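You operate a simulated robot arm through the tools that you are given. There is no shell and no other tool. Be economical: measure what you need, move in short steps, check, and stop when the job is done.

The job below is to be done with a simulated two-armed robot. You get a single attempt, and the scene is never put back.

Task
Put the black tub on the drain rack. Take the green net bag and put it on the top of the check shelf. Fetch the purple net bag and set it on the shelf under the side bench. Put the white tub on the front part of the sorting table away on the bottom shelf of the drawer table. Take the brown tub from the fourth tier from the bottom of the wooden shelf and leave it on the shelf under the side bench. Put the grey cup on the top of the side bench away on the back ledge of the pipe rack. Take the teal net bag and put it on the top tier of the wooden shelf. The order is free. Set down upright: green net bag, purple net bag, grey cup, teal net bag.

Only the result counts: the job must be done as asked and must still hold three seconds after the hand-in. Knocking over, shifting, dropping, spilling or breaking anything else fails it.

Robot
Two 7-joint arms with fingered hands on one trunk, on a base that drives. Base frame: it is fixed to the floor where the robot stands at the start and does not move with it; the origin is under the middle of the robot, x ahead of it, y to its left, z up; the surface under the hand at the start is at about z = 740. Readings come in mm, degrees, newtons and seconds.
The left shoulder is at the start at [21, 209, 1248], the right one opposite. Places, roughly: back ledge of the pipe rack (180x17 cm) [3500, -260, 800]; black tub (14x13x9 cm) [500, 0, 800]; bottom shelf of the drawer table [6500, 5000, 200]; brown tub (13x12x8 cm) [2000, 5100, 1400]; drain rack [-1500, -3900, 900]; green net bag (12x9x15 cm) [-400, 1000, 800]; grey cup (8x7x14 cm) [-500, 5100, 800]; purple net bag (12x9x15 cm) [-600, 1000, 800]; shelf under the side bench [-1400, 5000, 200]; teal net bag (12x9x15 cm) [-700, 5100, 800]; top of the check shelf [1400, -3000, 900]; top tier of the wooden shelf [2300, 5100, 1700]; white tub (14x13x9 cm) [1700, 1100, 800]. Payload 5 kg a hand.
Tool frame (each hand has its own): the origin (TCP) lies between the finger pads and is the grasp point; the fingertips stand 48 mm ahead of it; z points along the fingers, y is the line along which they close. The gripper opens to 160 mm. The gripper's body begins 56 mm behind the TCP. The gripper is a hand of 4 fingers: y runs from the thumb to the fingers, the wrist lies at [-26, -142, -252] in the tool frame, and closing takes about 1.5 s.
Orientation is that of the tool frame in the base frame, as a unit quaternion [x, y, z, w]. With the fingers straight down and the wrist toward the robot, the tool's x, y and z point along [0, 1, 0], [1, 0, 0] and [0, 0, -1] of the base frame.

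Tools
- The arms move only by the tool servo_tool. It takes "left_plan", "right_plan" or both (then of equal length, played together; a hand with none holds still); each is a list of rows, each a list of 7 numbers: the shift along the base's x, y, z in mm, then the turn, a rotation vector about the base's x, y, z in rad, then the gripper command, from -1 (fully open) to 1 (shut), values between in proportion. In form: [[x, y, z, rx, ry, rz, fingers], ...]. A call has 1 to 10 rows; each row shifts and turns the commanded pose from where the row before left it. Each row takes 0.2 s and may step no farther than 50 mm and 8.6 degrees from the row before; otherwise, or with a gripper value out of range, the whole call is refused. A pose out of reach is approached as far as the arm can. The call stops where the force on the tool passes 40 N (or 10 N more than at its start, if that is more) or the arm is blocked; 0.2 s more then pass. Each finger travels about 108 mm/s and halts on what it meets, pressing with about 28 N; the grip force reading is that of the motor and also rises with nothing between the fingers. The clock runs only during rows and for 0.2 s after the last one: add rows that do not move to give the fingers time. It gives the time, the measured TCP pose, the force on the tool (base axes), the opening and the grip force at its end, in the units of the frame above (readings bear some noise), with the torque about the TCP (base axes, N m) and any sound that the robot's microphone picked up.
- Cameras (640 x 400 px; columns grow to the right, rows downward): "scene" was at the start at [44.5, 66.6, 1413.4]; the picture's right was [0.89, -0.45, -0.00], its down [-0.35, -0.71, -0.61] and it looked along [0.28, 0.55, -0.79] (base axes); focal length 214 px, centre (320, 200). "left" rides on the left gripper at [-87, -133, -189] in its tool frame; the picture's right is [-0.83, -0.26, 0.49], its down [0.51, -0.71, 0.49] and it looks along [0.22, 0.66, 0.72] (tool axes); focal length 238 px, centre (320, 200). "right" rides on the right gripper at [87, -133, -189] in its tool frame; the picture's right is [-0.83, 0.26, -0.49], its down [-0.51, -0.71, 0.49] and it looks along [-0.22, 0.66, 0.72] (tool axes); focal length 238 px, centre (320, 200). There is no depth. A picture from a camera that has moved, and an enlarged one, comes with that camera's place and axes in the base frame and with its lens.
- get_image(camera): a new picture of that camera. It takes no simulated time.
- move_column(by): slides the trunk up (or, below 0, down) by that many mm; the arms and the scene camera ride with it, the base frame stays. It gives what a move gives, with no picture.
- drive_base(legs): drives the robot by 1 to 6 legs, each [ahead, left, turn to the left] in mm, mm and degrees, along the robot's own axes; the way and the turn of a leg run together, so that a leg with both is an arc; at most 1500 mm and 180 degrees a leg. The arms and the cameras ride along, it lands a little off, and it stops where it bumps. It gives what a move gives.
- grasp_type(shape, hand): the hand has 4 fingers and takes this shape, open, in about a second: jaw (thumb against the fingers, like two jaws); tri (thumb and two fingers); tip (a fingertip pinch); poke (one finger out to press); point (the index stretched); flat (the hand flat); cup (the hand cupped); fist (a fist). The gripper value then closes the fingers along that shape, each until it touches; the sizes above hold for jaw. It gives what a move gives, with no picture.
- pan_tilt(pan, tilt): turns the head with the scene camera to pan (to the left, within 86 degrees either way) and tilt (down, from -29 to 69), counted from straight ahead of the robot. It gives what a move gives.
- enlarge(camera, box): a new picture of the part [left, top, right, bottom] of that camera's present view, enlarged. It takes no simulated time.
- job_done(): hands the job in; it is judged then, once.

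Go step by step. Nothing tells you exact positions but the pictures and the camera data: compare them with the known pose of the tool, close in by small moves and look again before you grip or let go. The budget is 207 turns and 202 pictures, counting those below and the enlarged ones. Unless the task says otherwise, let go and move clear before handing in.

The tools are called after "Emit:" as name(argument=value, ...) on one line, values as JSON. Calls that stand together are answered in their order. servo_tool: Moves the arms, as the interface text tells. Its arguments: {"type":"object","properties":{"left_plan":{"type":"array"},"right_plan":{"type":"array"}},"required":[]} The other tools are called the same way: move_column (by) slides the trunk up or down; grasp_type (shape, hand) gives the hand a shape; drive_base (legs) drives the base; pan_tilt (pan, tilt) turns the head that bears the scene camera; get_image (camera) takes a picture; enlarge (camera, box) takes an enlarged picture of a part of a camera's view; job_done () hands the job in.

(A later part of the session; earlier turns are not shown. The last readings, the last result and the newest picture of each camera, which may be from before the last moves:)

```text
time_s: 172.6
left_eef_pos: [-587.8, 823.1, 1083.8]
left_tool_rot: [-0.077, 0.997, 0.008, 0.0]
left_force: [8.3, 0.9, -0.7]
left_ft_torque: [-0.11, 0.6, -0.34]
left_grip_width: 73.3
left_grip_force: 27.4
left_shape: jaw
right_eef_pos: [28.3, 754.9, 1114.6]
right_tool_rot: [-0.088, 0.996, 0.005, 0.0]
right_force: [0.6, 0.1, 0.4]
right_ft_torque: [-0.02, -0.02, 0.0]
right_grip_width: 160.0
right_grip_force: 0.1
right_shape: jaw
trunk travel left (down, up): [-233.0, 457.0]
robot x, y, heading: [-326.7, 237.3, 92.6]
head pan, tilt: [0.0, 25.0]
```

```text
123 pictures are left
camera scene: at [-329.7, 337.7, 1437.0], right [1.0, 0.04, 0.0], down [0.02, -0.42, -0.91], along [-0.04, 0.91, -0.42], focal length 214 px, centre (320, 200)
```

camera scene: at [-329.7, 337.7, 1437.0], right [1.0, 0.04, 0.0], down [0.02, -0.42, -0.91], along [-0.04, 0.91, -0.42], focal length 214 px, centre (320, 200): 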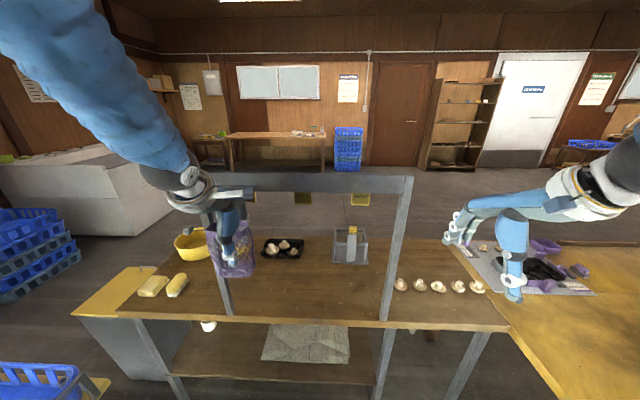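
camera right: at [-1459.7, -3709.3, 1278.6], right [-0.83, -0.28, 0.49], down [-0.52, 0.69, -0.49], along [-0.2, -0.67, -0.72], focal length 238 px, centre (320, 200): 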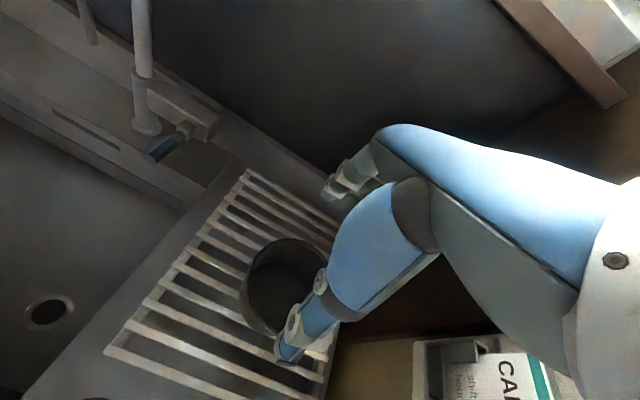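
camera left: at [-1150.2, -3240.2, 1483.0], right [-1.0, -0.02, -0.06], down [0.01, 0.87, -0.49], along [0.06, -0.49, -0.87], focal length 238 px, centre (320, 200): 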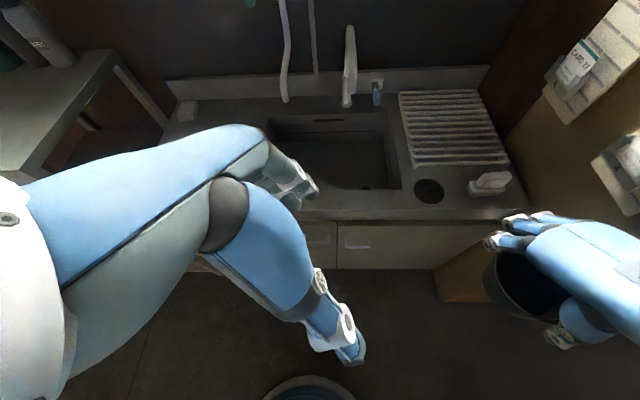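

The bag caught the left post and the following moves went on regardless. I stop and look closely before freeing it.

Emit:
enlarge(camera="scene", box=[130, 120, 330, 330])

Emit:
get_image(camera="left")

```text
1.90 times, centred on (230, 225) of scene
camera zoom: at [-329.7, 337.7, 1437.0], right [1.0, 0.04, 0.0], down [0.02, -0.42, -0.91], along [-0.04, 0.91, -0.42], focal length 408 px, centre (491, 152)
```

zoom: 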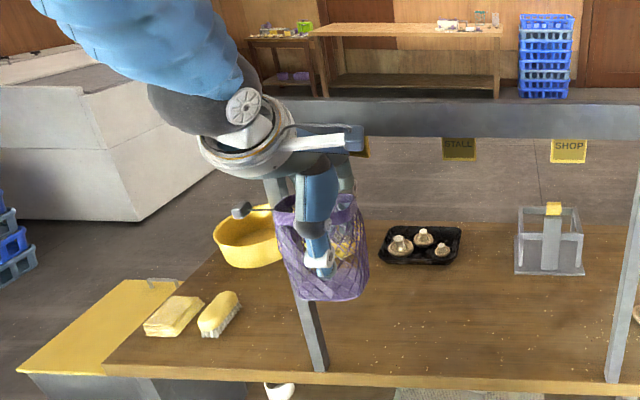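

```text
121 pictures are left
camera left: at [-481.6, 701.6, 1271.6], right [0.86, -0.12, -0.49], down [-0.39, -0.77, -0.5], along [-0.32, 0.63, -0.71], focal length 238 px, centre (320, 200)
```

left: 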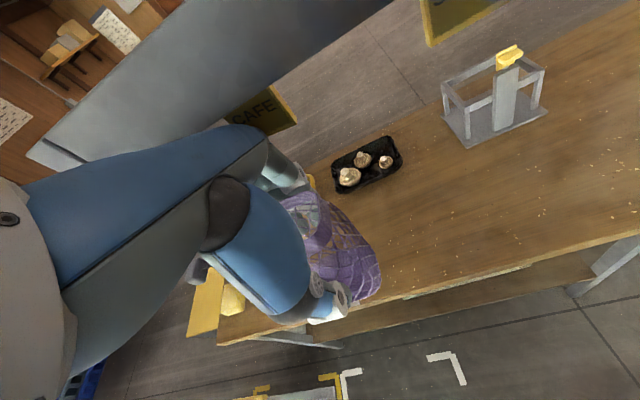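

The bag is still held; the hand is just under the bar by the post. I lower first, then shift right, each small.

Emit:
servo_tool(left_plan=[[0, 0, -35, 0, 0, 0, 1], [0, 0, -40, 0, 0, 0, 1], [0, 0, -40, 0, 0, 0, 1], [0, 0, -40, 0, 0, 0, 1], [0, 0, 0, 0, 0, 0, 1]])

Emit:
get_image(camera="scene")

```text
time_s: 173.8
left_eef_pos: [-587.1, 824.5, 932.4]
left_tool_rot: [-0.078, 0.997, 0.008, 0.0]
left_force: [3.3, -0.7, -0.6]
left_ft_torque: [0.01, 0.18, -0.06]
left_grip_width: 73.7
left_grip_force: 28.5
left_shape: jaw
right_eef_pos: [27.9, 754.2, 1116.0]
right_tool_rot: [-0.088, 0.996, 0.005, 0.0]
right_force: [0.4, -0.2, -0.7]
right_ft_torque: [0.0, -0.03, -0.01]
right_grip_width: 160.1
right_grip_force: 0.0
right_shape: jaw
trunk travel left (down, up): [-233.0, 457.0]
robot x, y, heading: [-326.1, 237.3, 92.4]
head pan, tilt: [0.0, 25.0]
```

```text
120 pictures are left
camera scene: at [-330.3, 337.1, 1437.2], right [1.0, 0.04, 0.0], down [0.02, -0.42, -0.91], along [-0.04, 0.91, -0.42], focal length 214 px, centre (320, 200)
```

scene: 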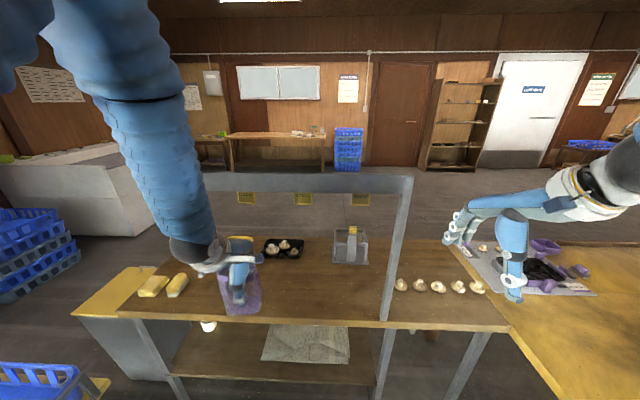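

Free of the bar. Now right by 70 mm, then back toward the robot.

Emit:
servo_tool(left_plan=[[35, 0, 0, 0, 0, 0, 1], [35, 0, 0, 0, 0, 0, 1], [20, -35, 0, 0, 0, 0, 1], [0, -40, 0, 0, 0, 0, 1], [0, -40, 0, 0, 0, 0, 1], [0, 0, 0, 0, 0, 0, 1]])

Emit:
get_image(camera="scene")

```text
time_s: 175.2
left_eef_pos: [-498.9, 708.0, 928.4]
left_tool_rot: [-0.077, 0.997, 0.009, 0.0]
left_force: [0.8, -0.6, -0.7]
left_ft_torque: [-0.06, -0.03, -0.06]
left_grip_width: 73.6
left_grip_force: 28.4
left_shape: jaw
right_eef_pos: [27.0, 755.5, 1116.1]
right_tool_rot: [-0.088, 0.996, 0.004, 0.0]
right_force: [0.7, 0.6, -0.4]
right_ft_torque: [-0.08, -0.04, 0.01]
right_grip_width: 160.0
right_grip_force: 0.0
right_shape: jaw
trunk travel left (down, up): [-233.0, 457.0]
robot x, y, heading: [-323.4, 232.7, 92.4]
head pan, tilt: [0.0, 25.0]
```

```text
119 pictures are left
camera scene: at [-330.5, 338.7, 1437.0], right [1.0, 0.04, 0.0], down [0.02, -0.42, -0.91], along [-0.04, 0.91, -0.42], focal length 214 px, centre (320, 200)
```

scene: 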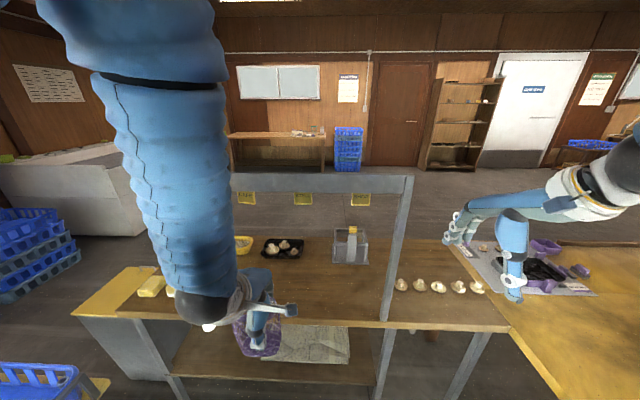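

Clear. I drive back, raise the trunk, then turn west to look for a way.

Emit:
drive_base(legs=[[-470, 0, 0]])

Emit:
move_column(by=200)

Emit:
pan_tilt(pan=86, tilt=20)

Emit:
get_image(camera="scene")

```text
time_s: 178.0
left_eef_pos: [-480.3, 233.5, 929.3]
left_tool_rot: [-0.081, 0.997, 0.009, 0.001]
left_force: [1.6, 0.6, -0.4]
left_ft_torque: [0.05, 0.0, 0.06]
left_grip_width: 73.3
left_grip_force: 28.0
left_shape: jaw
right_eef_pos: [45.4, 284.6, 1116.4]
right_tool_rot: [-0.093, 0.996, 0.005, 0.0]
right_force: [0.5, 0.7, 0.4]
right_ft_torque: [0.06, -0.02, -0.03]
right_grip_width: 159.8
right_grip_force: 0.0
right_shape: jaw
trunk travel left (down, up): [-233.0, 457.0]
robot x, y, heading: [-306.0, -239.6, 92.8]
head pan, tilt: [0.0, 25.0]
```

```text
time_s: 180.2
left_eef_pos: [-480.5, 233.9, 1128.8]
left_tool_rot: [-0.08, 0.997, 0.008, 0.0]
left_force: [0.0, -0.8, -1.2]
left_ft_torque: [0.01, 0.01, -0.01]
left_grip_width: 73.3
left_grip_force: 28.0
left_shape: jaw
right_eef_pos: [44.3, 284.5, 1315.2]
right_tool_rot: [-0.092, 0.996, 0.005, 0.0]
right_force: [0.5, 0.0, -0.2]
right_ft_torque: [-0.03, -0.03, 0.01]
right_grip_width: 160.0
right_grip_force: 0.1
right_shape: jaw
trunk travel left (down, up): [-433.0, 257.0]
robot x, y, heading: [-307.6, -240.4, 92.8]
head pan, tilt: [0.0, 25.0]
```

```text
time_s: 181.8
left_eef_pos: [-480.2, 232.5, 1129.4]
left_tool_rot: [-0.08, 0.997, 0.008, 0.001]
left_force: [-0.5, 1.0, -0.9]
left_ft_torque: [-0.03, 0.01, 0.02]
left_grip_width: 73.3
left_grip_force: 28.5
left_shape: jaw
right_eef_pos: [45.1, 284.3, 1316.2]
right_tool_rot: [-0.093, 0.996, 0.005, 0.0]
right_force: [-0.5, 0.3, 0.4]
right_ft_torque: [-0.01, -0.02, -0.03]
right_grip_width: 159.8
right_grip_force: 0.0
right_shape: jaw
trunk travel left (down, up): [-433.0, 257.0]
robot x, y, heading: [-306.2, -235.2, 92.7]
head pan, tilt: [85.9, 20.0]
```

```text
118 pictures are left
camera scene: at [-398.2, -224.9, 1645.2], right [0.02, 1.0, 0.0], down [0.34, -0.01, -0.94], along [-0.94, 0.02, -0.34], focal length 214 px, centre (320, 200)
```

scene: 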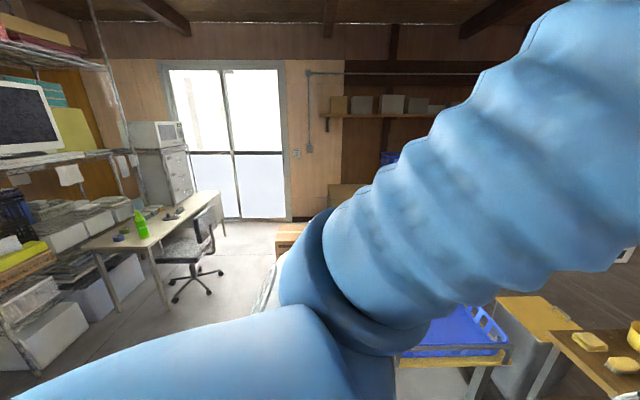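

The arm hides the view; I turn the base west.

Emit:
drive_base(legs=[[0, 0, 75]])

Emit:
pan_tilt(pan=-15, tilt=25)

Emit:
get_image(camera="scene")

```text
time_s: 185.4
left_eef_pos: [-805.5, -274.1, 1129.3]
left_tool_rot: [-0.663, 0.749, 0.007, -0.004]
left_force: [0.6, -0.5, -0.6]
left_ft_torque: [0.01, -0.01, 0.0]
left_grip_width: 73.5
left_grip_force: 27.9
left_shape: jaw
right_eef_pos: [-707.9, 244.6, 1314.6]
right_tool_rot: [-0.672, 0.741, 0.003, -0.002]
right_force: [0.7, -0.5, 0.5]
right_ft_torque: [0.03, -0.04, 0.03]
right_grip_width: 159.9
right_grip_force: 0.0
right_shape: jaw
trunk travel left (down, up): [-433.0, 257.0]
robot x, y, heading: [-303.7, -238.6, 166.5]
head pan, tilt: [85.9, 20.0]
```

```text
time_s: 187.1
left_eef_pos: [-806.4, -273.3, 1129.2]
left_tool_rot: [-0.662, 0.749, 0.006, -0.004]
left_force: [-0.1, -0.5, -0.2]
left_ft_torque: [0.05, 0.0, -0.01]
left_grip_width: 73.5
left_grip_force: 28.0
left_shape: jaw
right_eef_pos: [-708.9, 245.2, 1315.1]
right_tool_rot: [-0.672, 0.741, 0.003, -0.002]
right_force: [-0.2, -1.0, 0.8]
right_ft_torque: [0.03, 0.02, 0.02]
right_grip_width: 159.8
right_grip_force: 0.1
right_shape: jaw
trunk travel left (down, up): [-433.0, 257.0]
robot x, y, heading: [-301.9, -237.3, 166.6]
head pan, tilt: [-15.0, 25.0]
```

```text
117 pictures are left
camera scene: at [-396.0, -191.2, 1637.1], right [0.48, 0.88, 0.0], down [0.37, -0.2, -0.91], along [-0.8, 0.43, -0.42], focal length 214 px, centre (320, 200)
```

scene: 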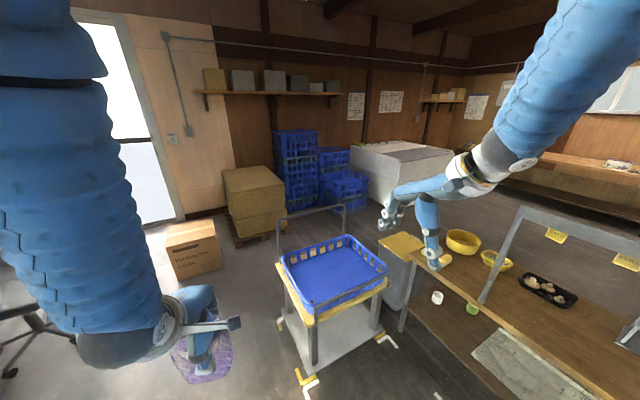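

A trolley stands ahead; a way leads west of it, then north between freezer and yellow cabinet. I enlarge to measure that gap.

Emit:
enlarge(camera="scene", box=[220, 110, 480, 280])

```text
2.35 times, centred on (350, 195) of scene
camera zoom: at [-396.0, -191.2, 1637.1], right [0.48, 0.88, 0.0], down [0.37, -0.2, -0.91], along [-0.8, 0.43, -0.42], focal length 505 px, centre (249, 212)
```

zoom: 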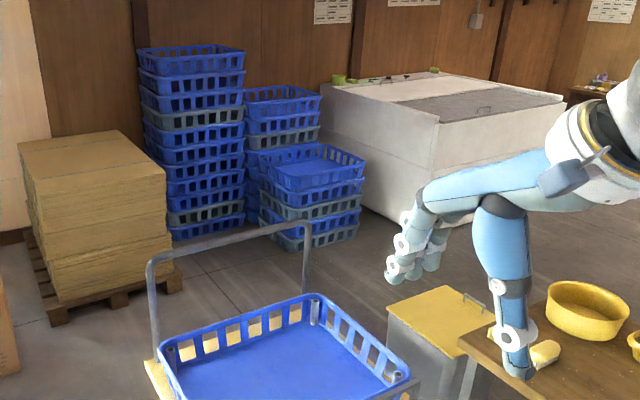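

The gap is over a metre wide. I drive west past the trolley, then turn north.

Emit:
drive_base(legs=[[0, 0, 13.4], [900, 80, 0], [850, 0, 0]])

Emit:
drive_base(legs=[[0, 0, -90]])

Emit:
pan_tilt(pan=0, tilt=30)

Emit:
get_image(camera="scene")

```text
time_s: 196.8
left_eef_pos: [-2546.4, -402.1, 1129.5]
left_tool_rot: [0.732, -0.681, -0.006, 0.005]
left_force: [-0.2, 0.3, -0.9]
left_ft_torque: [0.02, 0.02, 0.01]
left_grip_width: 73.2
left_grip_force: 27.9
left_shape: jaw
right_eef_pos: [-2550.1, 127.4, 1316.4]
right_tool_rot: [0.74, -0.672, -0.004, 0.003]
right_force: [0.1, 0.1, -0.1]
right_ft_torque: [-0.01, -0.01, 0.02]
right_grip_width: 159.9
right_grip_force: 0.0
right_shape: jaw
trunk travel left (down, up): [-433.0, 257.0]
robot x, y, heading: [-2061.2, -269.8, 177.7]
head pan, tilt: [-15.0, 25.0]
```

```text
time_s: 201.0
left_eef_pos: [-2199.4, 215.1, 1129.8]
left_tool_rot: [-0.04, 0.999, 0.007, 0.001]
left_force: [-0.2, 0.1, -0.9]
left_ft_torque: [-0.01, -0.01, -0.01]
left_grip_width: 73.3
left_grip_force: 28.6
left_shape: jaw
right_eef_pos: [-1668.9, 224.2, 1315.8]
right_tool_rot: [-0.053, 0.999, 0.005, 0.001]
right_force: [-0.7, -0.2, 0.3]
right_ft_torque: [0.02, 0.02, 0.01]
right_grip_width: 159.9
right_grip_force: 0.1
right_shape: jaw
trunk travel left (down, up): [-433.0, 257.0]
robot x, y, heading: [-2059.4, -266.0, 88.6]
head pan, tilt: [-15.0, 25.0]
```

```text
time_s: 201.8
left_eef_pos: [-2199.7, 215.6, 1129.1]
left_tool_rot: [-0.039, 0.999, 0.008, 0.001]
left_force: [0.0, -0.2, -0.8]
left_ft_torque: [-0.01, 0.02, 0.03]
left_grip_width: 73.4
left_grip_force: 27.9
left_shape: jaw
right_eef_pos: [-1670.6, 223.9, 1315.5]
right_tool_rot: [-0.052, 0.999, 0.005, 0.0]
right_force: [0.7, 0.2, -0.5]
right_ft_torque: [0.01, 0.01, -0.02]
right_grip_width: 160.0
right_grip_force: 0.0
right_shape: jaw
trunk travel left (down, up): [-433.0, 257.0]
robot x, y, heading: [-2061.2, -268.5, 88.1]
head pan, tilt: [0.0, 30.0]
```

```text
115 pictures are left
camera scene: at [-2058.0, -167.6, 1629.1], right [1.0, -0.03, 0.0], down [-0.02, -0.5, -0.87], along [0.03, 0.87, -0.5], focal length 214 px, centre (320, 200)
```

scene: 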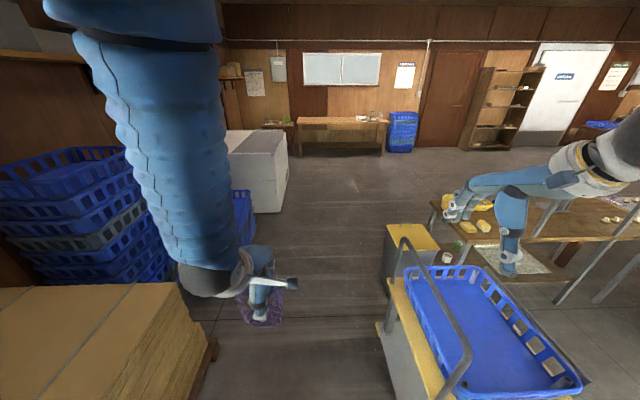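

The lane is clear. I drive north.

Emit:
drive_base(legs=[[1400, 40, 1.5], [1400, -300, 0], [500, -200, 0]])

Emit:
pan_tilt(pan=0, tilt=30)

Emit:
get_image(camera="scene")

```text
time_s: 218.2
left_eef_pos: [-1760.0, 3503.6, 1128.9]
left_tool_rot: [-0.063, 0.998, 0.008, 0.0]
left_force: [1.0, -0.4, -0.2]
left_ft_torque: [-0.04, 0.02, -0.04]
left_grip_width: 73.5
left_grip_force: 27.6
left_shape: jaw
right_eef_pos: [-1231.4, 3537.2, 1315.8]
right_tool_rot: [-0.076, 0.997, 0.005, 0.0]
right_force: [-0.8, 0.5, 0.2]
right_ft_torque: [0.01, -0.03, 0.02]
right_grip_width: 159.8
right_grip_force: 0.1
right_shape: jaw
trunk travel left (down, up): [-433.0, 257.0]
robot x, y, heading: [-1602.2, 3026.3, 90.9]
head pan, tilt: [0.0, 30.0]
```

```text
time_s: 218.8
left_eef_pos: [-1760.5, 3501.9, 1128.6]
left_tool_rot: [-0.063, 0.998, 0.008, 0.001]
left_force: [-0.2, -0.1, 0.0]
left_ft_torque: [0.0, 0.07, 0.01]
left_grip_width: 73.6
left_grip_force: 27.9
left_shape: jaw
right_eef_pos: [-1233.3, 3536.0, 1315.4]
right_tool_rot: [-0.075, 0.997, 0.004, 0.0]
right_force: [0.2, -0.7, 0.4]
right_ft_torque: [-0.04, 0.03, 0.03]
right_grip_width: 160.1
right_grip_force: 0.1
right_shape: jaw
trunk travel left (down, up): [-433.0, 257.0]
robot x, y, heading: [-1599.5, 3027.9, 91.1]
head pan, tilt: [0.0, 30.0]
```

```text
114 pictures are left
camera scene: at [-1601.3, 3127.4, 1629.1], right [1.0, 0.02, 0.0], down [0.01, -0.5, -0.87], along [-0.01, 0.87, -0.5], focal length 214 px, centre (320, 200)
```

scene: 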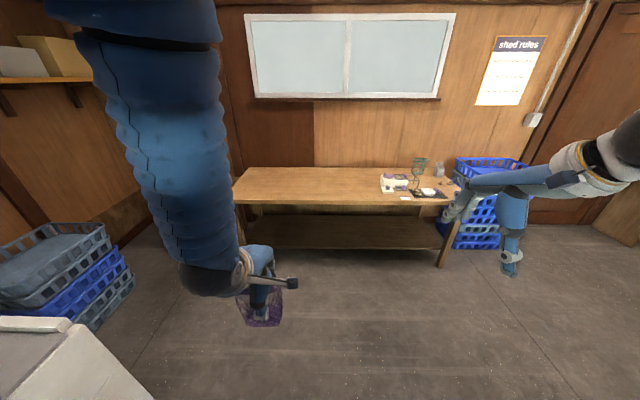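

The side bench is ahead; its shelf is empty, front edge near y 4690, z≈200, and the bench top's edge near y 4625. I drive nearer and lower the trunk.

Emit:
drive_base(legs=[[940, -110, -1]])

Emit:
move_column(by=-430)

Emit:
pan_tilt(pan=0, tilt=40)

Emit:
get_image(camera="scene")

```text
time_s: 223.7
left_eef_pos: [-1662.2, 4436.2, 1129.1]
left_tool_rot: [-0.062, 0.998, 0.008, 0.001]
left_force: [1.1, 0.9, -1.3]
left_ft_torque: [-0.03, -0.04, -0.01]
left_grip_width: 73.4
left_grip_force: 28.1
left_shape: jaw
right_eef_pos: [-1134.8, 4467.9, 1315.6]
right_tool_rot: [-0.075, 0.997, 0.005, 0.001]
right_force: [-0.4, 0.5, 0.7]
right_ft_torque: [-0.05, -0.02, 0.02]
right_grip_width: 160.1
right_grip_force: 0.1
right_shape: jaw
trunk travel left (down, up): [-433.0, 257.0]
robot x, y, heading: [-1503.9, 3959.2, 90.7]
head pan, tilt: [0.0, 30.0]
```

```text
refused: -430 is not a number from -400 to 400
```

```text
time_s: 224.4
left_eef_pos: [-1662.9, 4434.6, 1128.8]
left_tool_rot: [-0.063, 0.998, 0.008, 0.0]
left_force: [0.1, -0.7, -0.8]
left_ft_torque: [-0.01, -0.02, -0.01]
left_grip_width: 73.6
left_grip_force: 27.9
left_shape: jaw
right_eef_pos: [-1135.4, 4467.9, 1315.8]
right_tool_rot: [-0.074, 0.997, 0.006, 0.001]
right_force: [0.2, 0.0, -0.2]
right_ft_torque: [0.01, 0.0, 0.0]
right_grip_width: 160.1
right_grip_force: 0.0
right_shape: jaw
trunk travel left (down, up): [-433.0, 257.0]
robot x, y, heading: [-1499.9, 3958.1, 91.0]
head pan, tilt: [0.0, 40.0]
```

```text
113 pictures are left
camera scene: at [-1504.1, 4054.1, 1613.8], right [1.0, 0.01, 0.0], down [0.01, -0.64, -0.77], along [-0.01, 0.77, -0.64], focal length 214 px, centre (320, 200)
```

scene: 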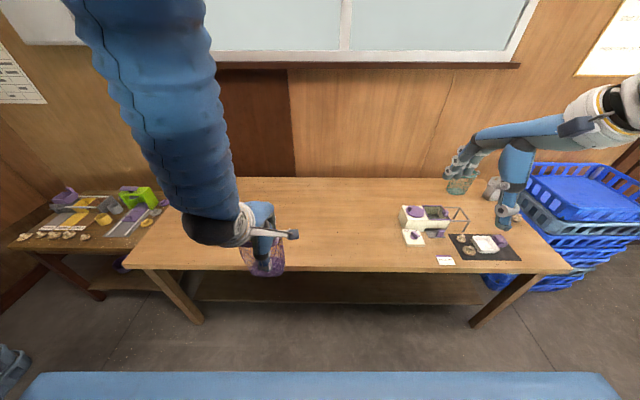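

Edge of the top is at y≈4604, shelf front at y≈4707. I lower the trunk by 400.

Emit:
move_column(by=-400)

Emit:
servo_tool(left_plan=[[0, -10, -42, 0.005, 0, 0, 1], [0, -10, -42, 0.005, 0, 0, 1], [0, -10, -42, 0, 0, 0, 1], [0, 0, -42, 0, 0, 0, 1], [0, 0, -42, 0, 0, 0, 1], [0, 0, -42, 0, 0, 0, 1], [0, 0, -42, 0, 0, 0, 1], [0, 0, -42, 0, 0, 0, 1], [0, 0, -42, 0, 0, 0, 1], [0, 0, 0, 0, 0, 0, 1]])

Emit:
get_image(camera="scene")

Emit:
get_image(camera="left")

```text
time_s: 228.2
left_eef_pos: [-1662.2, 4436.1, 729.5]
left_tool_rot: [-0.062, 0.998, 0.007, 0.001]
left_force: [-0.3, -1.4, -0.8]
left_ft_torque: [0.04, 0.0, 0.0]
left_grip_width: 73.2
left_grip_force: 28.3
left_shape: jaw
right_eef_pos: [-1134.8, 4467.3, 916.1]
right_tool_rot: [-0.075, 0.997, 0.005, 0.0]
right_force: [-0.6, -0.8, 0.0]
right_ft_torque: [-0.01, -0.01, 0.04]
right_grip_width: 160.0
right_grip_force: 0.1
right_shape: jaw
trunk travel left (down, up): [-33.0, 657.0]
robot x, y, heading: [-1504.3, 3959.2, 90.7]
head pan, tilt: [0.0, 40.0]
```

```text
time_s: 230.4
left_eef_pos: [-1663.8, 4405.8, 351.9]
left_tool_rot: [-0.063, 0.998, 0.013, 0.0]
left_force: [0.5, -0.7, -0.7]
left_ft_torque: [-0.01, -0.02, 0.02]
left_grip_width: 73.4
left_grip_force: 27.9
left_shape: jaw
right_eef_pos: [-1134.2, 4467.7, 915.9]
right_tool_rot: [-0.073, 0.997, 0.005, 0.0]
right_force: [1.0, 0.4, 0.0]
right_ft_torque: [-0.05, -0.01, -0.02]
right_grip_width: 160.0
right_grip_force: 0.0
right_shape: jaw
trunk travel left (down, up): [-33.0, 657.0]
robot x, y, heading: [-1504.3, 3959.8, 90.7]
head pan, tilt: [0.0, 40.0]
```

```text
112 pictures are left
camera scene: at [-1504.2, 4053.9, 1213.8], right [1.0, 0.01, 0.0], down [0.01, -0.64, -0.77], along [-0.01, 0.77, -0.64], focal length 214 px, centre (320, 200)
```

scene: 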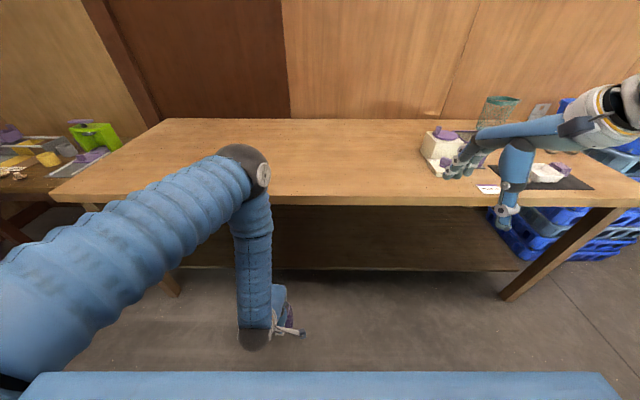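

```text
111 pictures are left
camera left: at [-1561.2, 4279.5, 538.2], right [0.86, -0.14, -0.49], down [-0.41, -0.75, -0.51], along [-0.3, 0.64, -0.71], focal length 238 px, centre (320, 200)
```

left: 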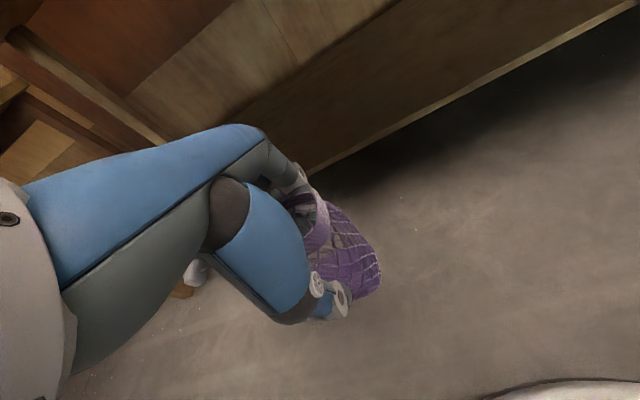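

The forearm must lean back past the bench edge, so I'll keep the base well back and reach out. A small drive forward, then extend the hand at bag height just above the shelf.

Emit:
drive_base(legs=[[40, 0, 0]])

Emit:
servo_tool(left_plan=[[0, 45, 0, -0.013, 0, 0, 1], [0, 45, 0, -0.013, 0, 0, 1], [0, 45, 0, 0, 0, 0, 1], [0, 45, 0, 0, 0, 0, 1], [0, 0, 0, 0, 0, 0, 1]])

Emit:
get_image(camera="scene")

Emit:
get_image(camera="left")

```text
time_s: 231.3
left_eef_pos: [-1664.6, 4445.5, 352.4]
left_tool_rot: [-0.062, 0.998, 0.012, 0.001]
left_force: [0.7, -0.7, -0.8]
left_ft_torque: [-0.04, -0.02, -0.02]
left_grip_width: 73.4
left_grip_force: 27.8
left_shape: jaw
right_eef_pos: [-1135.4, 4507.3, 915.6]
right_tool_rot: [-0.075, 0.997, 0.006, 0.0]
right_force: [-0.4, 0.9, 0.0]
right_ft_torque: [-0.07, 0.0, 0.03]
right_grip_width: 159.9
right_grip_force: 0.1
right_shape: jaw
trunk travel left (down, up): [-33.0, 657.0]
robot x, y, heading: [-1503.0, 3997.8, 90.9]
head pan, tilt: [0.0, 40.0]
```

```text
time_s: 232.5
left_eef_pos: [-1664.3, 4626.3, 350.7]
left_tool_rot: [-0.062, 0.998, 0.0, 0.0]
left_force: [-0.1, -0.7, -0.9]
left_ft_torque: [0.0, -0.01, -0.01]
left_grip_width: 73.1
left_grip_force: 27.7
left_shape: jaw
right_eef_pos: [-1134.6, 4507.4, 915.4]
right_tool_rot: [-0.074, 0.997, 0.004, 0.001]
right_force: [0.3, -0.1, -0.8]
right_ft_torque: [-0.01, 0.04, 0.04]
right_grip_width: 160.0
right_grip_force: 0.0
right_shape: jaw
trunk travel left (down, up): [-33.0, 657.0]
robot x, y, heading: [-1499.9, 3997.9, 90.9]
head pan, tilt: [0.0, 40.0]
```

```text
110 pictures are left
camera scene: at [-1504.7, 4092.8, 1213.8], right [1.0, 0.01, 0.0], down [0.01, -0.64, -0.77], along [-0.01, 0.77, -0.64], focal length 214 px, centre (320, 200)
```

scene: 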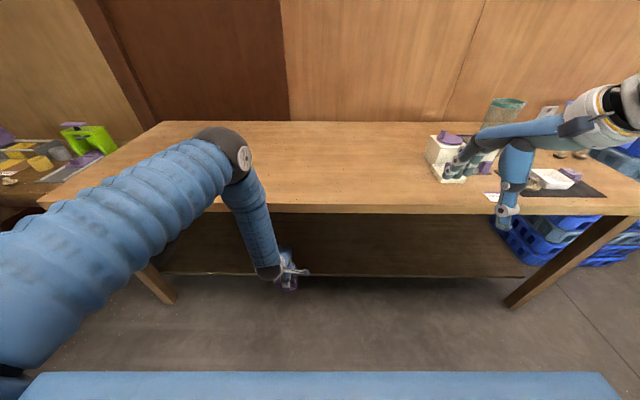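

```text
109 pictures are left
camera left: at [-1562.9, 4503.6, 540.1], right [0.86, -0.15, -0.49], down [-0.41, -0.77, -0.49], along [-0.3, 0.62, -0.72], focal length 238 px, centre (320, 200)
```

left: 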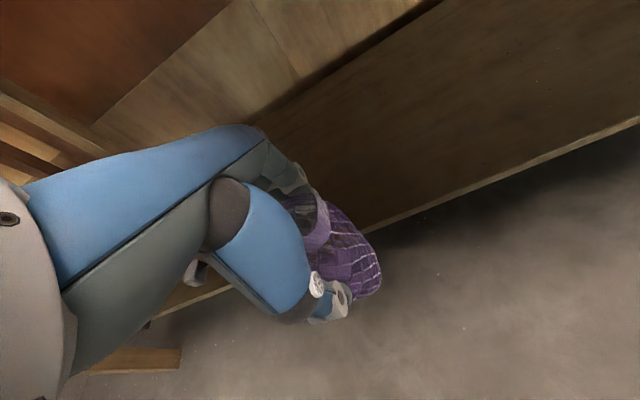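

The forearm stays in front of the edge. I continue inward to y≈4785.

Emit:
servo_tool(left_plan=[[0, 40, 0, 0, 0, 0, 1], [0, 40, 0, 0, 0, 0, 1], [0, 40, 0, 0, 0, 0, 1], [0, 40, 0, 0, 0, 0, 1], [0, 0, 0, 0, 0, 0, 1]])

Emit:
get_image(camera="scene")

Emit:
get_image(camera="left")

```text
time_s: 233.9
left_eef_pos: [-1670.6, 4737.5, 327.4]
left_tool_rot: [-0.066, 0.998, -0.023, 0.001]
left_force: [0.7, 0.2, -0.4]
left_ft_torque: [-0.04, 0.02, 0.01]
left_grip_width: 73.2
left_grip_force: 28.4
left_shape: jaw
right_eef_pos: [-1148.8, 4504.1, 913.5]
right_tool_rot: [-0.085, 0.996, 0.003, 0.001]
right_force: [-3.0, 2.1, -1.2]
right_ft_torque: [-0.22, -0.25, 0.03]
right_grip_width: 160.2
right_grip_force: 0.1
right_shape: jaw
trunk travel left (down, up): [-33.0, 657.0]
robot x, y, heading: [-1510.0, 3985.7, 91.8]
head pan, tilt: [0.0, 40.0]
stopped in row 5 (left hand): the arm was blocked; the commanded pose is now the measured one
```

```text
108 pictures are left
camera scene: at [-1511.0, 4082.6, 1212.7], right [1.0, 0.03, 0.0], down [0.02, -0.64, -0.76], along [-0.02, 0.76, -0.64], focal length 214 px, centre (320, 200)
```

scene: 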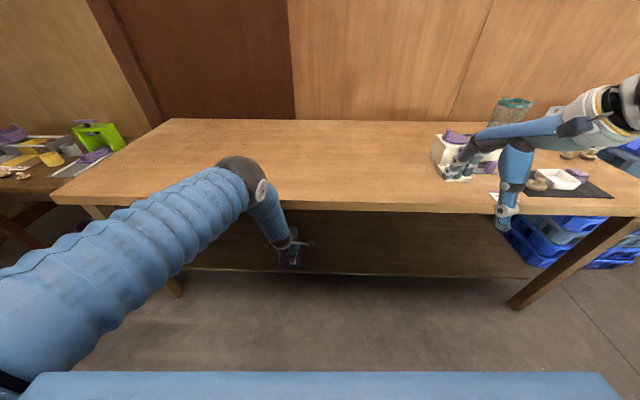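

```text
107 pictures are left
camera left: at [-1568.0, 4626.2, 522.8], right [0.86, -0.17, -0.48], down [-0.41, -0.79, -0.46], along [-0.3, 0.59, -0.75], focal length 238 px, centre (320, 200)
```

left: 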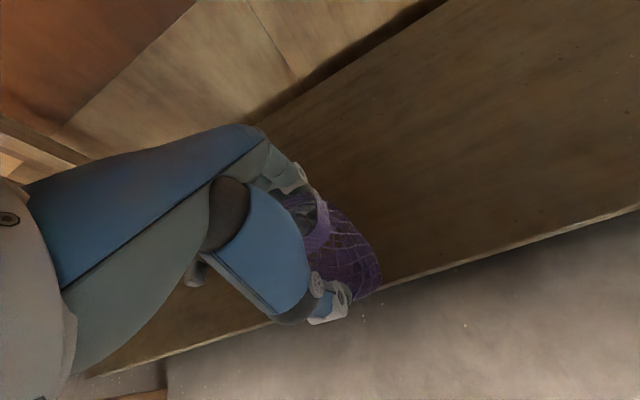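

My forearm met the bench edge; with the base further back the arm stretches straighter and passes below it. I pull the hand back, lower the trunk the rest, and retreat a little.

Emit:
servo_tool(left_plan=[[0, -40, 10, 0.02, 0, 0, 1], [0, -40, 20, 0.025, 0, 0, 1], [0, -40, 20, 0, 0, 0, 1], [0, 0, 15, 0, 0, 0, 1], [0, 0, 0, 0, 0, 0, 1]])

Emit:
move_column(by=-33)

Emit:
drive_base(legs=[[-35, 30, -1]])

```text
time_s: 235.1
left_eef_pos: [-1672.1, 4629.0, 401.7]
left_tool_rot: [-0.066, 0.998, 0.005, 0.002]
left_force: [0.5, 0.1, -0.6]
left_ft_torque: [0.01, -0.04, 0.0]
left_grip_width: 73.3
left_grip_force: 28.0
left_shape: jaw
right_eef_pos: [-1147.0, 4501.3, 915.0]
right_tool_rot: [-0.083, 0.997, 0.005, 0.001]
right_force: [-1.9, 0.3, 0.1]
right_ft_torque: [-0.01, 0.0, 0.01]
right_grip_width: 160.0
right_grip_force: 0.0
right_shape: jaw
trunk travel left (down, up): [-33.0, 657.0]
robot x, y, heading: [-1510.7, 3984.1, 91.9]
head pan, tilt: [0.0, 40.0]
```

```text
time_s: 235.9
left_eef_pos: [-1672.6, 4629.0, 369.7]
left_tool_rot: [-0.066, 0.998, 0.007, 0.002]
left_force: [0.4, 0.9, -0.2]
left_ft_torque: [0.0, -0.02, 0.0]
left_grip_width: 73.1
left_grip_force: 27.4
left_shape: jaw
right_eef_pos: [-1147.4, 4501.6, 883.3]
right_tool_rot: [-0.082, 0.997, 0.006, 0.001]
right_force: [0.1, -0.8, 0.1]
right_ft_torque: [0.02, -0.02, 0.0]
right_grip_width: 160.0
right_grip_force: 0.1
right_shape: jaw
trunk travel left (down, up): [0.0, 690.0]
robot x, y, heading: [-1510.0, 3981.2, 91.9]
head pan, tilt: [0.0, 40.0]
```

```text
time_s: 236.8
left_eef_pos: [-1690.1, 4595.9, 369.6]
left_tool_rot: [-0.059, 0.998, 0.006, 0.002]
left_force: [-0.5, -0.9, -1.1]
left_ft_torque: [0.02, -0.08, 0.01]
left_grip_width: 73.4
left_grip_force: 28.2
left_shape: jaw
right_eef_pos: [-1168.3, 4460.0, 883.2]
right_tool_rot: [-0.075, 0.997, 0.006, 0.001]
right_force: [0.0, -0.6, 0.0]
right_ft_torque: [0.01, -0.07, -0.04]
right_grip_width: 159.8
right_grip_force: 0.0
right_shape: jaw
trunk travel left (down, up): [0.0, 690.0]
robot x, y, heading: [-1536.5, 3951.0, 90.8]
head pan, tilt: [0.0, 40.0]
```

Now extend again, going lower.

Emit:
servo_tool(left_plan=[[0, 40, -10, 0, 0, 0, 1], [0, 40, -10, -0.012, 0, 0, 1], [0, 40, -10, 0, 0, 0, 1], [0, 30, -10, 0, 0, 0, 1], [0, 24, 0, 0, 0, 0, 1], [0, 0, 0, 0, 0, 0, 1]])

Emit:
get_image(camera="scene")

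Emit:
get_image(camera="left")

```text
time_s: 238.2
left_eef_pos: [-1689.3, 4768.2, 330.2]
left_tool_rot: [-0.058, 0.998, -0.001, 0.002]
left_force: [0.0, 0.4, -0.1]
left_ft_torque: [-0.03, 0.02, 0.0]
left_grip_width: 73.0
left_grip_force: 27.8
left_shape: jaw
right_eef_pos: [-1169.3, 4460.5, 883.1]
right_tool_rot: [-0.075, 0.997, 0.005, 0.001]
right_force: [0.0, -0.7, 0.2]
right_ft_torque: [-0.02, 0.0, -0.01]
right_grip_width: 159.9
right_grip_force: 0.0
right_shape: jaw
trunk travel left (down, up): [0.0, 690.0]
robot x, y, heading: [-1534.3, 3951.0, 91.2]
head pan, tilt: [0.0, 40.0]
```

```text
106 pictures are left
camera scene: at [-1537.3, 4045.3, 1180.8], right [1.0, 0.01, 0.0], down [0.01, -0.64, -0.77], along [-0.01, 0.77, -0.64], focal length 214 px, centre (320, 200)
```

scene: 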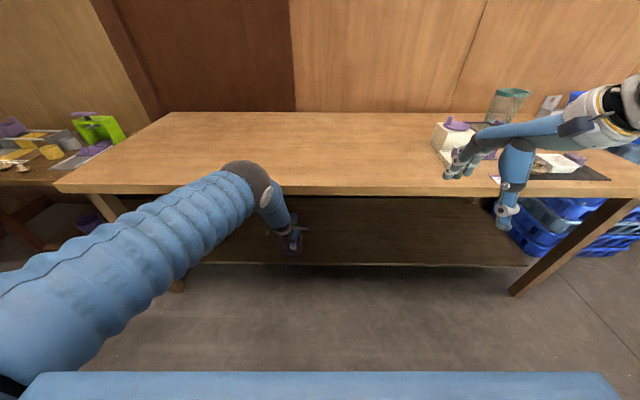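

```text
105 pictures are left
camera left: at [-1587.5, 4646.8, 519.4], right [0.86, -0.16, -0.48], down [-0.42, -0.76, -0.49], along [-0.29, 0.63, -0.72], focal length 238 px, centre (320, 200)
```

left: 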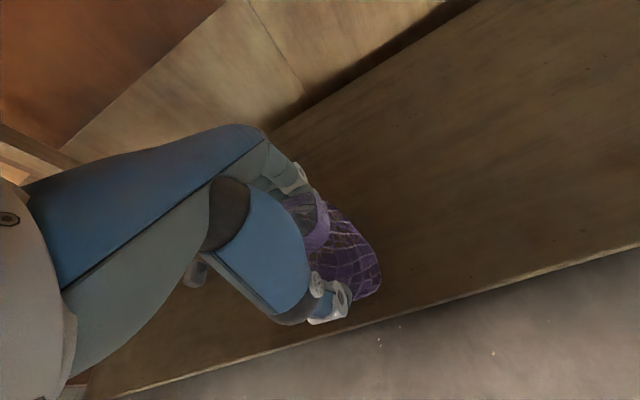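

Over the shelf now. I lower to contact.

Emit:
servo_tool(left_plan=[[0, 10, -6, 0, 0, 0, 1], [0, 0, -6, 0, 0, 0, 1], [0, 0, -4, 0, 0, 0, 1], [0, 0, 0, 0, 0, 0, 1]])

Emit:
servo_tool(left_plan=[[0, 0, -4, 0, 0, 0, 1], [0, 0, -4, 0, 0, 0, 1], [0, 0, 0, 0, 0, 0, 1]])

```text
time_s: 239.2
left_eef_pos: [-1688.3, 4780.1, 314.1]
left_tool_rot: [-0.058, 0.998, -0.001, 0.001]
left_force: [0.2, 0.7, 0.0]
left_ft_torque: [-0.01, 0.04, -0.01]
left_grip_width: 73.5
left_grip_force: 28.4
left_shape: jaw
right_eef_pos: [-1168.0, 4460.1, 883.0]
right_tool_rot: [-0.075, 0.997, 0.005, 0.001]
right_force: [-0.2, 0.4, -0.4]
right_ft_torque: [-0.04, 0.0, 0.0]
right_grip_width: 160.2
right_grip_force: 0.0
right_shape: jaw
trunk travel left (down, up): [0.0, 690.0]
robot x, y, heading: [-1537.5, 3950.3, 91.2]
head pan, tilt: [0.0, 40.0]
```

```text
time_s: 240.0
left_eef_pos: [-1690.6, 4780.0, 305.2]
left_tool_rot: [-0.058, 0.998, 0.0, 0.001]
left_force: [0.3, 0.9, -0.9]
left_ft_torque: [0.01, -0.01, 0.01]
left_grip_width: 73.6
left_grip_force: 27.7
left_shape: jaw
right_eef_pos: [-1167.4, 4459.4, 881.6]
right_tool_rot: [-0.074, 0.997, 0.005, 0.001]
right_force: [0.4, -0.1, -0.2]
right_ft_torque: [0.05, 0.01, 0.01]
right_grip_width: 159.8
right_grip_force: 0.0
right_shape: jaw
trunk travel left (down, up): [0.0, 690.0]
robot x, y, heading: [-1535.5, 3947.3, 90.9]
head pan, tilt: [0.0, 40.0]
```

Emit:
servo_tool(left_plan=[[0, 0, -4, 0, 0, 0, 1], [0, 0, -4, 0, 0, 0, 1], [0, 0, 0, 0, 0, 0, 1]])

Emit:
get_image(camera="left")

```text
time_s: 240.8
left_eef_pos: [-1690.0, 4780.7, 296.4]
left_tool_rot: [-0.059, 0.998, -0.001, 0.002]
left_force: [-0.4, -0.3, 0.0]
left_ft_torque: [0.0, 0.02, 0.0]
left_grip_width: 73.3
left_grip_force: 28.4
left_shape: jaw
right_eef_pos: [-1167.4, 4459.2, 883.1]
right_tool_rot: [-0.075, 0.997, 0.004, 0.001]
right_force: [-0.5, 0.2, 1.1]
right_ft_torque: [0.0, 0.0, 0.0]
right_grip_width: 159.9
right_grip_force: 0.2
right_shape: jaw
trunk travel left (down, up): [0.0, 690.0]
robot x, y, heading: [-1535.7, 3949.5, 90.9]
head pan, tilt: [0.0, 40.0]
```

```text
104 pictures are left
camera left: at [-1589.3, 4658.3, 486.8], right [0.86, -0.16, -0.48], down [-0.42, -0.76, -0.49], along [-0.29, 0.63, -0.72], focal length 238 px, centre (320, 200)
```

left: 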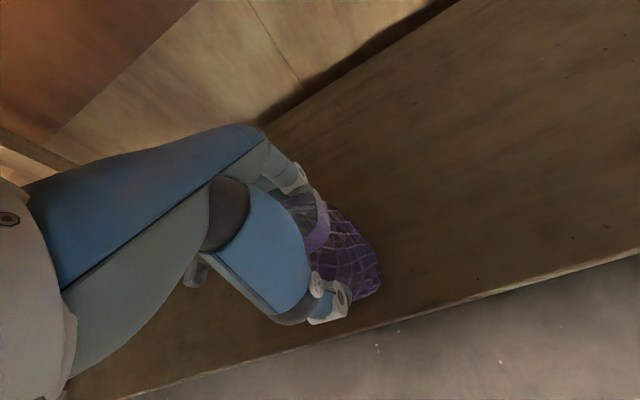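

No contact yet; I go on lower.

Emit:
servo_tool(left_plan=[[0, 0, -5, 0, 0, 0, 1], [0, 0, -5, 0, 0, 0, 1], [0, 0, 0, 0, 0, 0, 1]])

Emit:
servo_tool(left_plan=[[0, 0, -5, 0, 0, 0, 1], [0, 0, -5, 0, 0, 0, 1], [0, 0, 0, 0, 0, 0, 1]])

```text
time_s: 241.6
left_eef_pos: [-1688.2, 4781.2, 288.1]
left_tool_rot: [-0.057, 0.998, 0.001, 0.001]
left_force: [2.6, -0.7, 8.3]
left_ft_torque: [0.16, 0.09, -0.07]
left_grip_width: 73.2
left_grip_force: 28.0
left_shape: jaw
right_eef_pos: [-1168.6, 4459.7, 882.3]
right_tool_rot: [-0.075, 0.997, 0.006, 0.0]
right_force: [-0.1, 0.6, -0.5]
right_ft_torque: [-0.03, 0.01, 0.01]
right_grip_width: 160.1
right_grip_force: 0.1
right_shape: jaw
trunk travel left (down, up): [0.0, 690.0]
robot x, y, heading: [-1538.2, 3950.6, 90.6]
head pan, tilt: [0.0, 40.0]
```

```text
time_s: 242.4
left_eef_pos: [-1692.6, 4778.5, 276.2]
left_tool_rot: [-0.058, 0.998, 0.001, 0.0]
left_force: [-0.4, 1.7, 13.4]
left_ft_torque: [0.13, 0.01, -0.06]
left_grip_width: 74.0
left_grip_force: 27.9
left_shape: jaw
right_eef_pos: [-1169.1, 4460.0, 883.2]
right_tool_rot: [-0.075, 0.997, 0.006, 0.0]
right_force: [0.7, 0.2, 0.8]
right_ft_torque: [-0.01, -0.01, 0.0]
right_grip_width: 160.1
right_grip_force: 0.0
right_shape: jaw
trunk travel left (down, up): [0.0, 690.0]
robot x, y, heading: [-1537.4, 3952.1, 90.7]
head pan, tilt: [0.0, 40.0]
```

Seated on the shelf (z≈178). I open, raise slightly, and slide the hand sideways off the bag, since there's little headroom.

Emit:
servo_tool(left_plan=[[0, 0, 0, 0, 0, 0, 0.3], [0, 0, 0, 0, 0, 0, -0.4], [0, 0, 0, 0, 0, 0, -1], [0, 0, 0, 0, 0, 0, -1], [0, 0, 0, 0, 0, 0, -1], [0, 0, 10, 0, 0, 0, -1], [0, 0, 10, 0, 0, 0, -1], [0, 0, 0, 0, 0, 0, -1]])

Emit:
get_image(camera="left")

```text
time_s: 244.2
left_eef_pos: [-1692.5, 4777.9, 296.7]
left_tool_rot: [-0.058, 0.998, -0.001, 0.001]
left_force: [0.3, 0.6, 0.1]
left_ft_torque: [0.03, 0.01, -0.02]
left_grip_width: 159.7
left_grip_force: 0.1
left_shape: jaw
right_eef_pos: [-1168.1, 4460.4, 881.6]
right_tool_rot: [-0.075, 0.997, 0.003, 0.0]
right_force: [-0.4, 0.0, -0.4]
right_ft_torque: [0.0, -0.01, -0.02]
right_grip_width: 160.1
right_grip_force: 0.0
right_shape: jaw
trunk travel left (down, up): [0.0, 690.0]
robot x, y, heading: [-1533.2, 3947.9, 91.0]
head pan, tilt: [0.0, 40.0]
```

```text
103 pictures are left
camera left: at [-1590.5, 4657.5, 485.6], right [0.86, -0.16, -0.48], down [-0.42, -0.76, -0.49], along [-0.29, 0.63, -0.72], focal length 238 px, centre (320, 200)
```

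left: 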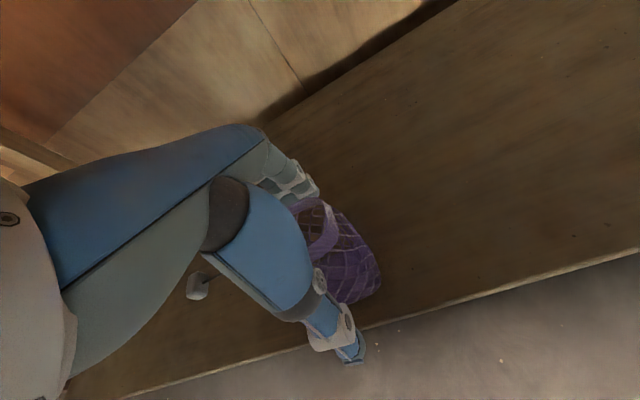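

Opened. I slide right along the bag's face.

Emit:
servo_tool(left_plan=[[40, 5, 0, 0, 0, 0, -1], [40, 5, 0, 0, 0, 0, -1], [40, 5, 0, 0, 0, 0, -1], [40, 5, 0, 0, 0, 0, -1], [0, 0, 0, 0, 0, 0, -1]])

Emit:
get_image(camera="left")

Emit:
get_image(camera="scene")

```text
time_s: 245.4
left_eef_pos: [-1549.4, 4797.4, 298.1]
left_tool_rot: [-0.059, 0.998, -0.001, 0.001]
left_force: [0.5, 0.9, 0.0]
left_ft_torque: [-0.02, -0.01, 0.0]
left_grip_width: 160.1
left_grip_force: 0.0
left_shape: jaw
left hand out of reach, approached as far as the arm can: row 1, 4
right_eef_pos: [-1166.6, 4459.4, 882.8]
right_tool_rot: [-0.075, 0.997, 0.004, 0.0]
right_force: [0.0, -0.3, 0.1]
right_ft_torque: [-0.02, 0.04, 0.02]
right_grip_width: 160.1
right_grip_force: 0.1
right_shape: jaw
trunk travel left (down, up): [0.0, 690.0]
robot x, y, heading: [-1536.8, 3952.2, 90.8]
head pan, tilt: [0.0, 40.0]
```

```text
102 pictures are left
camera left: at [-1448.3, 4674.5, 486.9], right [0.86, -0.16, -0.48], down [-0.42, -0.76, -0.49], along [-0.29, 0.63, -0.72], focal length 238 px, centre (320, 200)
```

left: 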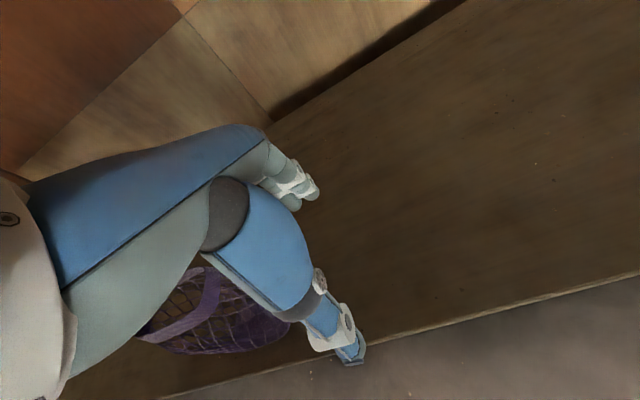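

```text
101 pictures are left
camera scene: at [-1537.2, 4045.5, 1180.7], right [1.0, 0.01, 0.0], down [0.01, -0.64, -0.77], along [-0.01, 0.77, -0.64], focal length 214 px, centre (320, 200)
```

scene: 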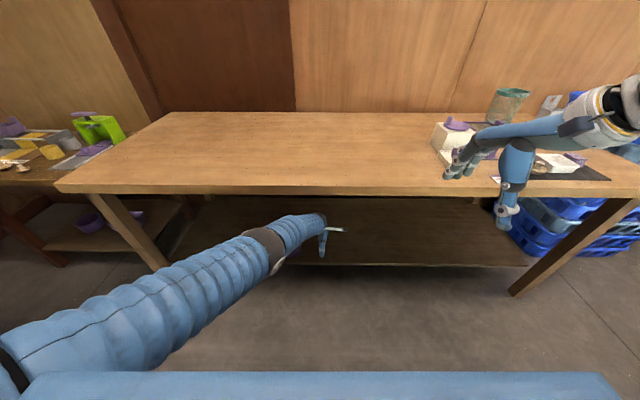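

The bag stands free. I withdraw the hand toward me, then raise the trunk to look at bag, teal bag and cup.

Emit:
servo_tool(left_plan=[[5, -30, 0, 0, 0, 0, -1], [5, -40, 0, 0, 0, 0, -1], [0, -45, 0, 0, 0, 0, -1], [0, -45, 0, 0, 0, 0, -1], [0, -45, 0, 0, 0, 0, -1], [0, -45, 10, 0, 0, 0, -1], [0, -45, 20, 0, 0, 0, -1], [0, 0, 0, 0, 0, 0, -1]])

Emit:
get_image(camera="scene")

Emit:
get_image(camera="left")

```text
time_s: 247.2
left_eef_pos: [-1541.5, 4499.8, 329.5]
left_tool_rot: [-0.058, 0.998, 0.001, 0.002]
left_force: [0.9, -1.0, -0.3]
left_ft_torque: [-0.01, 0.0, 0.0]
left_grip_width: 160.0
left_grip_force: 0.1
left_shape: jaw
right_eef_pos: [-1167.2, 4460.1, 882.4]
right_tool_rot: [-0.075, 0.997, 0.004, 0.0]
right_force: [0.7, 0.0, 0.0]
right_ft_torque: [-0.01, 0.03, 0.0]
right_grip_width: 159.9
right_grip_force: 0.1
right_shape: jaw
trunk travel left (down, up): [0.0, 690.0]
robot x, y, heading: [-1537.0, 3950.4, 90.9]
head pan, tilt: [0.0, 40.0]
```

```text
100 pictures are left
camera scene: at [-1537.2, 4045.2, 1180.7], right [1.0, 0.01, 0.0], down [0.01, -0.64, -0.77], along [-0.01, 0.77, -0.64], focal length 214 px, centre (320, 200)
```

scene: 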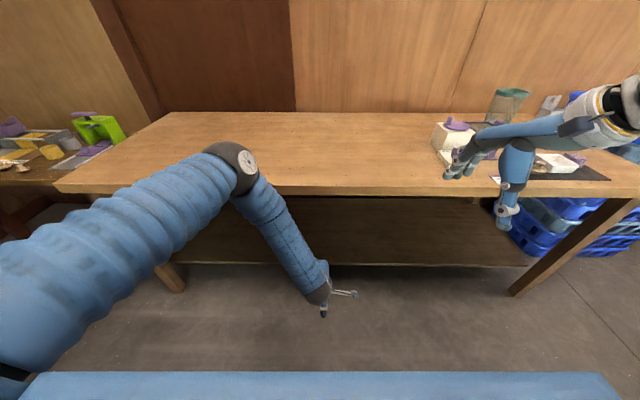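

```text
99 pictures are left
camera left: at [-1440.2, 4377.1, 517.8], right [0.86, -0.16, -0.48], down [-0.42, -0.76, -0.49], along [-0.29, 0.63, -0.72], focal length 238 px, centre (320, 200)
```

left: 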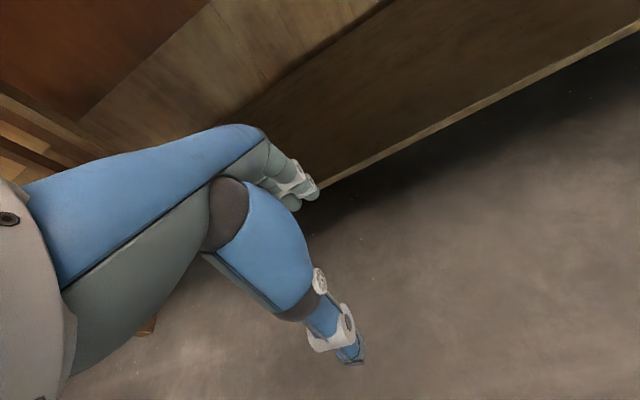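

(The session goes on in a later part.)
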